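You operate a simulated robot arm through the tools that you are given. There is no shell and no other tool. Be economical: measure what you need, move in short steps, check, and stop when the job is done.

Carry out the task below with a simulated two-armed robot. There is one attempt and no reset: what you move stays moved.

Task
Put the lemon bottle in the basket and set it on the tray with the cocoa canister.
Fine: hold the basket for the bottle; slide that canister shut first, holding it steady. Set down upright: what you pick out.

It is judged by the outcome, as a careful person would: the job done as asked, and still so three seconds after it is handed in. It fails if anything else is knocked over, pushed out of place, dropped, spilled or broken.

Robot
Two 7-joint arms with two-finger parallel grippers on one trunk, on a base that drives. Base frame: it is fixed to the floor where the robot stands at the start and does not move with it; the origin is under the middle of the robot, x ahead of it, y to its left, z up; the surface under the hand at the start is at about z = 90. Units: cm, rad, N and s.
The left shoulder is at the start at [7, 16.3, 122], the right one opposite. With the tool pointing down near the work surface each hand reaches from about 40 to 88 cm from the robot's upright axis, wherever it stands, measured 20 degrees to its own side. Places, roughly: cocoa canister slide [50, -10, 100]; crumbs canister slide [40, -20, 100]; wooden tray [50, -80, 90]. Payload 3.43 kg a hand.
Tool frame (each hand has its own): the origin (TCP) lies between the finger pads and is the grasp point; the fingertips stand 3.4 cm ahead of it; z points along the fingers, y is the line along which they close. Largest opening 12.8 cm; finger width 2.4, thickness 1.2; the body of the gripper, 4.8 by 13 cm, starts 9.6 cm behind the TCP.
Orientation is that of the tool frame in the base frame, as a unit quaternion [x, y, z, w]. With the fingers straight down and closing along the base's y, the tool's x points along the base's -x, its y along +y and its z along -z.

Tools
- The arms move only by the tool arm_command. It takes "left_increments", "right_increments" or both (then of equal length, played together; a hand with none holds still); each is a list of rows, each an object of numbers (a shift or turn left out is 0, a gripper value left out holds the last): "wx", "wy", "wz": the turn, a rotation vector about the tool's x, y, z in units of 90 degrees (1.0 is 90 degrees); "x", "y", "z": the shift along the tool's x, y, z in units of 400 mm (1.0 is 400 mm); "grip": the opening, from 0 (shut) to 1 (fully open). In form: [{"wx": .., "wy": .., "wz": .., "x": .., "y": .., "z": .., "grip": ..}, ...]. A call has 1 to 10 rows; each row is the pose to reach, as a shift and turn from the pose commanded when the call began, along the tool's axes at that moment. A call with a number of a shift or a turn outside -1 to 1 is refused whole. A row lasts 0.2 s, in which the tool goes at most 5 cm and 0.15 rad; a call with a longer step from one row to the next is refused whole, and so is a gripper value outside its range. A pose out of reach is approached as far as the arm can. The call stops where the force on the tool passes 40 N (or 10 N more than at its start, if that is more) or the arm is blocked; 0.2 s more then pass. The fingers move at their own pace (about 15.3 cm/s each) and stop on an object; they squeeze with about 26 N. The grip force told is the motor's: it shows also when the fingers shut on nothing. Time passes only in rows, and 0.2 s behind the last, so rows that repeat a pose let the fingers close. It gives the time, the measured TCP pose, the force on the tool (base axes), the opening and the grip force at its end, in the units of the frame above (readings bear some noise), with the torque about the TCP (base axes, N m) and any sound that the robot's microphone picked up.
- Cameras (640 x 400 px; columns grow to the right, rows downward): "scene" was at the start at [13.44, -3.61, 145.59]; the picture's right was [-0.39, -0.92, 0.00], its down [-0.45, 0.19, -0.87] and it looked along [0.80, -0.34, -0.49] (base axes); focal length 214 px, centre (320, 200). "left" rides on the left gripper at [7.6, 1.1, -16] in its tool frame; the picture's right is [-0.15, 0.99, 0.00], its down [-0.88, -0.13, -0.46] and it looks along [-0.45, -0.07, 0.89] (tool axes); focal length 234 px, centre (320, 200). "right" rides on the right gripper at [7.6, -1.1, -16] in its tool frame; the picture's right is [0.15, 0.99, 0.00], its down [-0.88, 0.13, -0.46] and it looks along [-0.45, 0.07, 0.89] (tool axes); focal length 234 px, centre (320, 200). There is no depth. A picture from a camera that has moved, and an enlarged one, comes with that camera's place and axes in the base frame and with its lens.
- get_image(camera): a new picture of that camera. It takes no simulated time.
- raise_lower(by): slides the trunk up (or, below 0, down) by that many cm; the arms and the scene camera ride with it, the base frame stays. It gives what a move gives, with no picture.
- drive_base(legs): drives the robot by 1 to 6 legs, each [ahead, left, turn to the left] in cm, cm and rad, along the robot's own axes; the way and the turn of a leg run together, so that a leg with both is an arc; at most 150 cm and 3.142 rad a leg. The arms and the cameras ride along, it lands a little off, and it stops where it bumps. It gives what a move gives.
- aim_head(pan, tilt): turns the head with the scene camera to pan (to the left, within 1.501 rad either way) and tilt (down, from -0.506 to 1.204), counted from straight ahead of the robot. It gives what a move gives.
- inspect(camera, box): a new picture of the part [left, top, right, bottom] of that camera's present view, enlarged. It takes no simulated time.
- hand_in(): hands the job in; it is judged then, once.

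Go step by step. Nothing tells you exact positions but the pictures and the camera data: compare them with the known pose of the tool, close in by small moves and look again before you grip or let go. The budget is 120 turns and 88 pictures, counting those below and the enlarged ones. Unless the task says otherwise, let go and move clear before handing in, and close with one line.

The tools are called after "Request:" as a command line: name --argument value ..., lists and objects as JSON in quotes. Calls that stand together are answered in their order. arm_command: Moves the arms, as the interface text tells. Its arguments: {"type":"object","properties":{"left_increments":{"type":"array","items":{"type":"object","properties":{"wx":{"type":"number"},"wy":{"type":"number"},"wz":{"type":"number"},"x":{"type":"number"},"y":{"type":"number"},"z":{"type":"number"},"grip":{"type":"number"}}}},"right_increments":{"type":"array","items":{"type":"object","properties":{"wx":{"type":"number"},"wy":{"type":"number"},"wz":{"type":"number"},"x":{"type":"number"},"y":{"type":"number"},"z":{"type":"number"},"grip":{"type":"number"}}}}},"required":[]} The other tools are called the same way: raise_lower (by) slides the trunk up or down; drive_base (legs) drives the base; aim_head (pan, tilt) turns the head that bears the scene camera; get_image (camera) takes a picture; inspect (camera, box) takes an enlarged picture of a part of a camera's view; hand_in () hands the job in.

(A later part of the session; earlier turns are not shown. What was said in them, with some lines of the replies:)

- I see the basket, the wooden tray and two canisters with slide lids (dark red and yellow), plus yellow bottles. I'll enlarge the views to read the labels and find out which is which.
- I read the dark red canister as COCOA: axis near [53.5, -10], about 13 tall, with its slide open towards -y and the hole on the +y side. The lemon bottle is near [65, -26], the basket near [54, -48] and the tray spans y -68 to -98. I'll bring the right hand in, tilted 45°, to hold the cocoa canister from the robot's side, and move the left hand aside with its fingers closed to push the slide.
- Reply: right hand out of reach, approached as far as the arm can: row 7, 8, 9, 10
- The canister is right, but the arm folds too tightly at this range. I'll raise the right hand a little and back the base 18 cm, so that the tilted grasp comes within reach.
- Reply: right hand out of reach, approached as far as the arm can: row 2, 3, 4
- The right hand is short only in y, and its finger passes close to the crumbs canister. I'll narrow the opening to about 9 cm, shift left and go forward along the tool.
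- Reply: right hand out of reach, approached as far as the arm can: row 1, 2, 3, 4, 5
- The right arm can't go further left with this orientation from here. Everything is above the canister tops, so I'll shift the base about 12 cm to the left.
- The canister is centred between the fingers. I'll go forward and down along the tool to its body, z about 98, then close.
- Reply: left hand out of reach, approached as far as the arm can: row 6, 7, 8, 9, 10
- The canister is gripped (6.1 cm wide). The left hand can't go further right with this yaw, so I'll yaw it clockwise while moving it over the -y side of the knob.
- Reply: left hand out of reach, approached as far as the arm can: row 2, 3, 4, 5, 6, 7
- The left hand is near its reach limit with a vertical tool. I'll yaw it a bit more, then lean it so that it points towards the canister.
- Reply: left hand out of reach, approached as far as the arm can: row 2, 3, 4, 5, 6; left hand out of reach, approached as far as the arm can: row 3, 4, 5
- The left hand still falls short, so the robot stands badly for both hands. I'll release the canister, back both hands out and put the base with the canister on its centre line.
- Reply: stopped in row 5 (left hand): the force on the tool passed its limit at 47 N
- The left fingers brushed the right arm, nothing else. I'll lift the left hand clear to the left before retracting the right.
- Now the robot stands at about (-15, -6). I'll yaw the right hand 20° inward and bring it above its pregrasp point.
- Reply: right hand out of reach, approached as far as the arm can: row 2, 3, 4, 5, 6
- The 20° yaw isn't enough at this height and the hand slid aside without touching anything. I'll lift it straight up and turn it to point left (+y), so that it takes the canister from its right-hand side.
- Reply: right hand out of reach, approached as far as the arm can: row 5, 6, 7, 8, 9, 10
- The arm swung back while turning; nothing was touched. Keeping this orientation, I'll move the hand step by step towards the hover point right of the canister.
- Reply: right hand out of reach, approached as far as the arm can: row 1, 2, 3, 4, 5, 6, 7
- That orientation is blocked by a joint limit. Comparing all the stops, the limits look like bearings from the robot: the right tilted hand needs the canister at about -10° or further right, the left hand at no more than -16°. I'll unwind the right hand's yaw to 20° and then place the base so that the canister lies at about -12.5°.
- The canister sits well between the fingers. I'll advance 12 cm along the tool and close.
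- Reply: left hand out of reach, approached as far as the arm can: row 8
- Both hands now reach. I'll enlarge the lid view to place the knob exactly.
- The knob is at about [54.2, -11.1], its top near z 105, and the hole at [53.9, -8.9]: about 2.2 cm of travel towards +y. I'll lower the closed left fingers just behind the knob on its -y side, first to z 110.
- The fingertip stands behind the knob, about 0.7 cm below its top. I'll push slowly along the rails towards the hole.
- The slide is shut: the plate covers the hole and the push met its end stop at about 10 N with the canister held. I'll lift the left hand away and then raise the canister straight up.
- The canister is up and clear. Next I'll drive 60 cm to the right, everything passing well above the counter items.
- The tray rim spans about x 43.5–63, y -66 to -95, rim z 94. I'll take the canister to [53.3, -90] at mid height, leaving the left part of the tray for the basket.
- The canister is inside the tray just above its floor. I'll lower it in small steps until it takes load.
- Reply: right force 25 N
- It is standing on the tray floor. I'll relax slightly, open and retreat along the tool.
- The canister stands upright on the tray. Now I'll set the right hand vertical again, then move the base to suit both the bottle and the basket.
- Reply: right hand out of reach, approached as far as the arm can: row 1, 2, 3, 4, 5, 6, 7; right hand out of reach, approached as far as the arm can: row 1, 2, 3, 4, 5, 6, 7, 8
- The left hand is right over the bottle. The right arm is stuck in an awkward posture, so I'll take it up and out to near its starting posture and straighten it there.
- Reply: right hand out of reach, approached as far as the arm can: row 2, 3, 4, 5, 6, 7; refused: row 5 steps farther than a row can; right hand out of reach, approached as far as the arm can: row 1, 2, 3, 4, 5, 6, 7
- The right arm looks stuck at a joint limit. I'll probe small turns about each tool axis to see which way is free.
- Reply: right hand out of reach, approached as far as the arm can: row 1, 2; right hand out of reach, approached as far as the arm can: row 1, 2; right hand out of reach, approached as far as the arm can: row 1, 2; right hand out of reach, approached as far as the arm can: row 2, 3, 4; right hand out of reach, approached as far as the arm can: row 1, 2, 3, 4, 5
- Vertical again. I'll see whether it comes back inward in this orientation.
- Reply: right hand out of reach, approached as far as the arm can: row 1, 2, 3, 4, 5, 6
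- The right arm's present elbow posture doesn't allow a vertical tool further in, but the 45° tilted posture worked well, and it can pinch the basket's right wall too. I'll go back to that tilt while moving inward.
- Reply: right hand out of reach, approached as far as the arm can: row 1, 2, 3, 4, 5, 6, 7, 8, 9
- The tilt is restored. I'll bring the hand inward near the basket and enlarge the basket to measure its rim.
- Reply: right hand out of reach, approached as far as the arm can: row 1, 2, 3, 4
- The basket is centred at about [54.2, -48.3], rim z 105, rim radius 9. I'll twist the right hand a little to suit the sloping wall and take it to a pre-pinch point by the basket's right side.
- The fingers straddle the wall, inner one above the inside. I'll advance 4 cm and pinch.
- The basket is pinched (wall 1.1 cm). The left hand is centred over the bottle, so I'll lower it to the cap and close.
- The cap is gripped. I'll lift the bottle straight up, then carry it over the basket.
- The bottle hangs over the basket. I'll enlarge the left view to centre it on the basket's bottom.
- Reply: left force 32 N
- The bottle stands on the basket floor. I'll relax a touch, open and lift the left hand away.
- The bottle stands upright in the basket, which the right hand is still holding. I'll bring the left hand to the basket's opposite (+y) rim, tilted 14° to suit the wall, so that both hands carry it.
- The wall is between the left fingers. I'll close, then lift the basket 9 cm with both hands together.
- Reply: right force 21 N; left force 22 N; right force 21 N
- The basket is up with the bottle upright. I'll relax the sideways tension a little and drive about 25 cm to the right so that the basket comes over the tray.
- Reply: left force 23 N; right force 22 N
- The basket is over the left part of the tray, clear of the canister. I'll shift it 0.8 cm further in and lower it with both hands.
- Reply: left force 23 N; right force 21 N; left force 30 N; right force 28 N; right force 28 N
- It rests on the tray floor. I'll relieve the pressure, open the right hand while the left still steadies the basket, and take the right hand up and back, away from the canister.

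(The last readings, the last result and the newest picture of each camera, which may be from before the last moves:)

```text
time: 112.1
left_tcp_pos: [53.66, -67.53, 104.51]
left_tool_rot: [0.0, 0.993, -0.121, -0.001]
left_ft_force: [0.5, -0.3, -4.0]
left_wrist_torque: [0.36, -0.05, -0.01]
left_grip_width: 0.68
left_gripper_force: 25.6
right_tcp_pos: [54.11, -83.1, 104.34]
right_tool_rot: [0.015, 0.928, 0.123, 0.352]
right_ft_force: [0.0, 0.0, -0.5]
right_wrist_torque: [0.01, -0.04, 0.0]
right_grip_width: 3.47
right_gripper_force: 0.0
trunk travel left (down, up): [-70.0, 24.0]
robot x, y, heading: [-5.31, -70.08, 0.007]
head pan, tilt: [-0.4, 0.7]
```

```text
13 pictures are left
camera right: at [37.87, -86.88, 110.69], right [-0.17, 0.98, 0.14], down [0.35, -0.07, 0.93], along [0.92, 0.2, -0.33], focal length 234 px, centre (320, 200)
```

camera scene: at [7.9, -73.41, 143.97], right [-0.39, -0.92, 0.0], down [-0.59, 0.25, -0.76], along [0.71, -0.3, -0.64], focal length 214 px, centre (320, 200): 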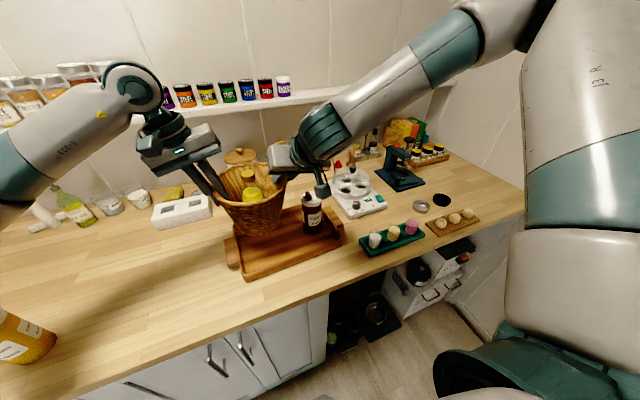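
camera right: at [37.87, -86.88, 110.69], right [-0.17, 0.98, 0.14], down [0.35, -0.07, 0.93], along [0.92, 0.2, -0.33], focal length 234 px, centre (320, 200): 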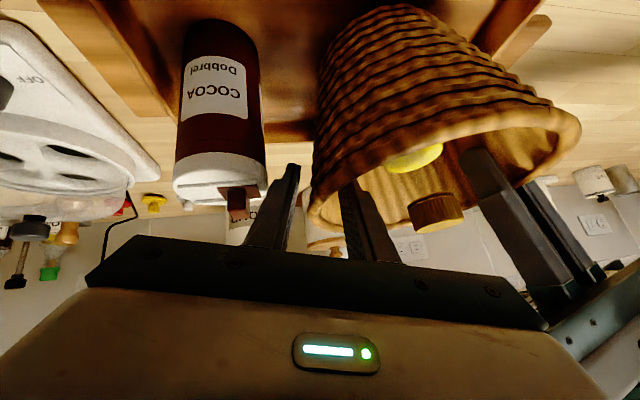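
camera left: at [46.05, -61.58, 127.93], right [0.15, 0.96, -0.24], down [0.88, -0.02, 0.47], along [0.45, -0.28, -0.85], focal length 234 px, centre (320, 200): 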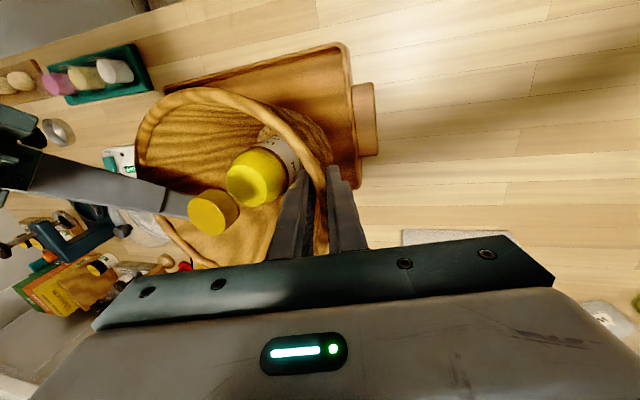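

Request:
arm_command --right_increments '[{"x": 0.001, "y": 0.006, "z": -0.048}, {"x": 0.002, "y": 0.0156, "z": -0.121}, {"x": 0.003, "y": 0.026, "z": -0.2}, {"x": 0.004, "y": 0.037, "z": -0.29}, {"x": -0.02, "y": 0.05, "z": -0.38}, {"x": -0.05, "y": 0.06, "z": -0.45}, {"x": -0.08, "y": 0.06, "z": -0.5}]'

Request:
inspect --camera "scene" --box '[200, 150, 360, 290]'

```text
time: 113.7
left_tcp_pos: [53.56, -67.54, 104.62]
left_tool_rot: [0.001, 0.993, -0.121, 0.0]
left_ft_force: [-0.5, 0.3, -4.0]
left_wrist_torque: [0.35, -0.04, 0.01]
left_grip_width: 0.66
left_gripper_force: 25.9
right_tcp_pos: [43.39, -85.36, 121.74]
right_tool_rot: [0.015, 0.928, 0.122, 0.351]
right_ft_force: [-0.2, 0.5, -0.3]
right_wrist_torque: [0.03, 0.01, 0.0]
right_grip_width: 3.47
right_gripper_force: 0.1
right hand out of reach, approached as far as the arm can: row 4, 5, 6, 7
trunk travel left (down, up): [-70.0, 24.0]
robot x, y, heading: [-5.34, -70.26, 0.005]
head pan, tilt: [-0.4, 0.7]
```

```text
2.86 times, centred on (280, 220) of scene
camera zoom: at [7.78, -73.53, 143.98], right [-0.39, -0.92, 0.0], down [-0.59, 0.25, -0.77], along [0.71, -0.29, -0.64], focal length 613 px, centre (434, 143)
```

zoom: 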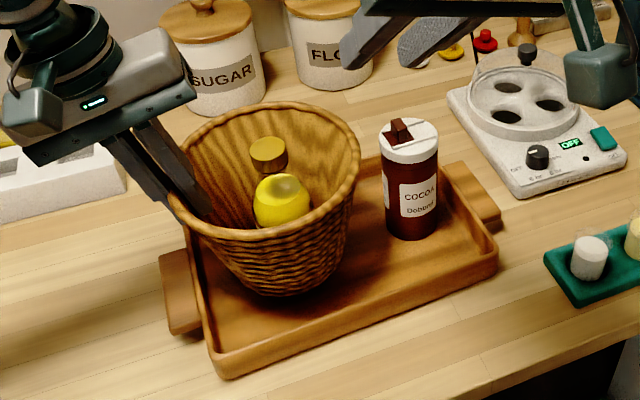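

Basket and canister both stand in the tray. The left hand still carries some of the weight, so I'll lower it a few millimetres before opening.

Request:
arm_command --left_increments '[{"y": 0.0009, "z": 0.004}, {"y": 0.0018, "z": 0.0075}, {"y": 0.0018, "z": 0.0075}]'

```text
time: 114.5
left_tcp_pos: [53.58, -67.38, 104.28]
left_tool_rot: [-0.001, 0.993, -0.121, 0.0]
left_ft_force: [2.2, 1.5, 5.5]
left_wrist_torque: [-0.04, 0.06, 0.07]
left_grip_width: 0.69
left_gripper_force: 25.9
right_tcp_pos: [43.43, -85.2, 121.82]
right_tool_rot: [0.015, 0.928, 0.122, 0.351]
right_ft_force: [-0.1, 0.7, 0.1]
right_wrist_torque: [0.0, -0.02, -0.04]
right_grip_width: 3.47
right_gripper_force: 0.0
trunk travel left (down, up): [-70.0, 24.0]
robot x, y, heading: [-4.66, -70.35, 0.006]
head pan, tilt: [-0.4, 0.7]
```

Request:
arm_command --left_increments '[{"grip": 0.1}, {"grip": 0.19}, {"grip": 0.19}, {"z": -0.04}, {"z": -0.1}, {"z": -0.18}, {"z": -0.28}, {"z": -0.38}, {"z": -0.44}, {"z": -0.44}]'

Request:
inspect --camera "scene" --box '[190, 130, 360, 290]'

Request:
get_image --camera "left"

```text
time: 116.7
left_tcp_pos: [53.61, -63.22, 121.27]
left_tool_rot: [-0.001, 0.993, -0.122, 0.0]
left_ft_force: [0.2, 0.5, 0.0]
left_wrist_torque: [0.02, 0.0, 0.03]
left_grip_width: 2.42
left_gripper_force: 0.0
right_tcp_pos: [43.56, -85.32, 121.86]
right_tool_rot: [0.015, 0.928, 0.121, 0.352]
right_ft_force: [0.1, 0.3, -0.5]
right_wrist_torque: [-0.03, 0.04, 0.01]
right_grip_width: 3.46
right_gripper_force: 0.1
trunk travel left (down, up): [-70.0, 24.0]
robot x, y, heading: [-5.46, -70.09, 0.005]
head pan, tilt: [-0.4, 0.7]
```

```text
2.50 times, centred on (275, 210) of scene
camera zoom: at [7.87, -73.48, 143.98], right [-0.39, -0.92, 0.0], down [-0.59, 0.25, -0.76], along [0.71, -0.3, -0.64], focal length 536 px, centre (432, 175)
```

zoom: 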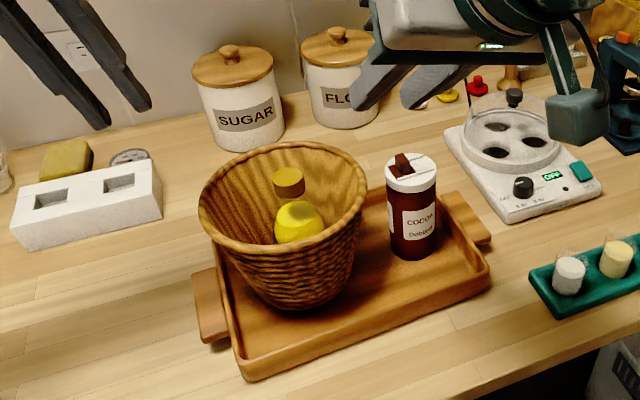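

```text
10 pictures are left
camera left: at [45.94, -58.32, 136.43], right [0.15, 0.96, -0.24], down [0.88, -0.02, 0.47], along [0.45, -0.28, -0.85], focal length 234 px, centre (320, 200)
```

left: 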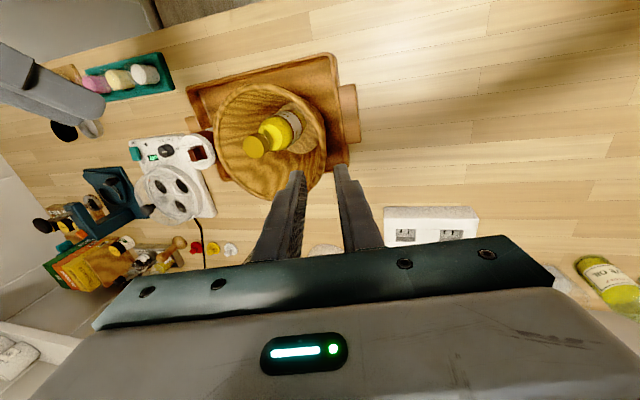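

The basket with the bottle and the canister all stand in the tray, and both hands are clear. One last close look at the lid and the basket's seat.

Request:
inspect --camera "scene" --box '[240, 180, 320, 250]'

```text
5.71 times, centred on (280, 215) of scene
camera zoom: at [7.87, -73.48, 143.98], right [-0.39, -0.92, 0.0], down [-0.59, 0.25, -0.76], along [0.71, -0.3, -0.64], focal length 1226 px, centre (549, 114)
```

zoom: 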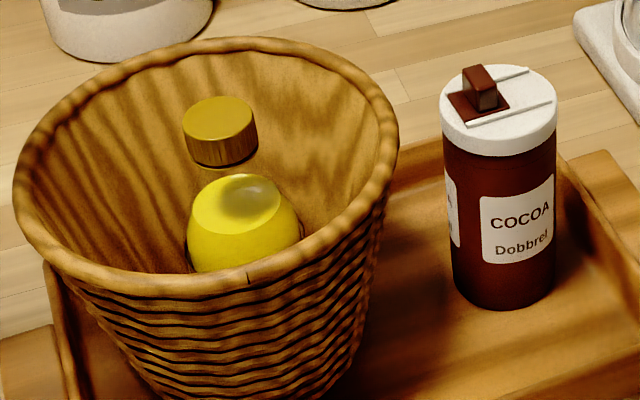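

The slide is shut, the canister and the bottle are upright, the basket sits in the tray and both hands are clear, so I'm handing in.

Request:
hand_in

```text
The job is handed in.
```

I slid the cocoa canister shut while holding it, then stood it upright on the tray. The lemon bottle is upright in its basket beside the canister, and nothing else was knocked or moved as far as I could see.
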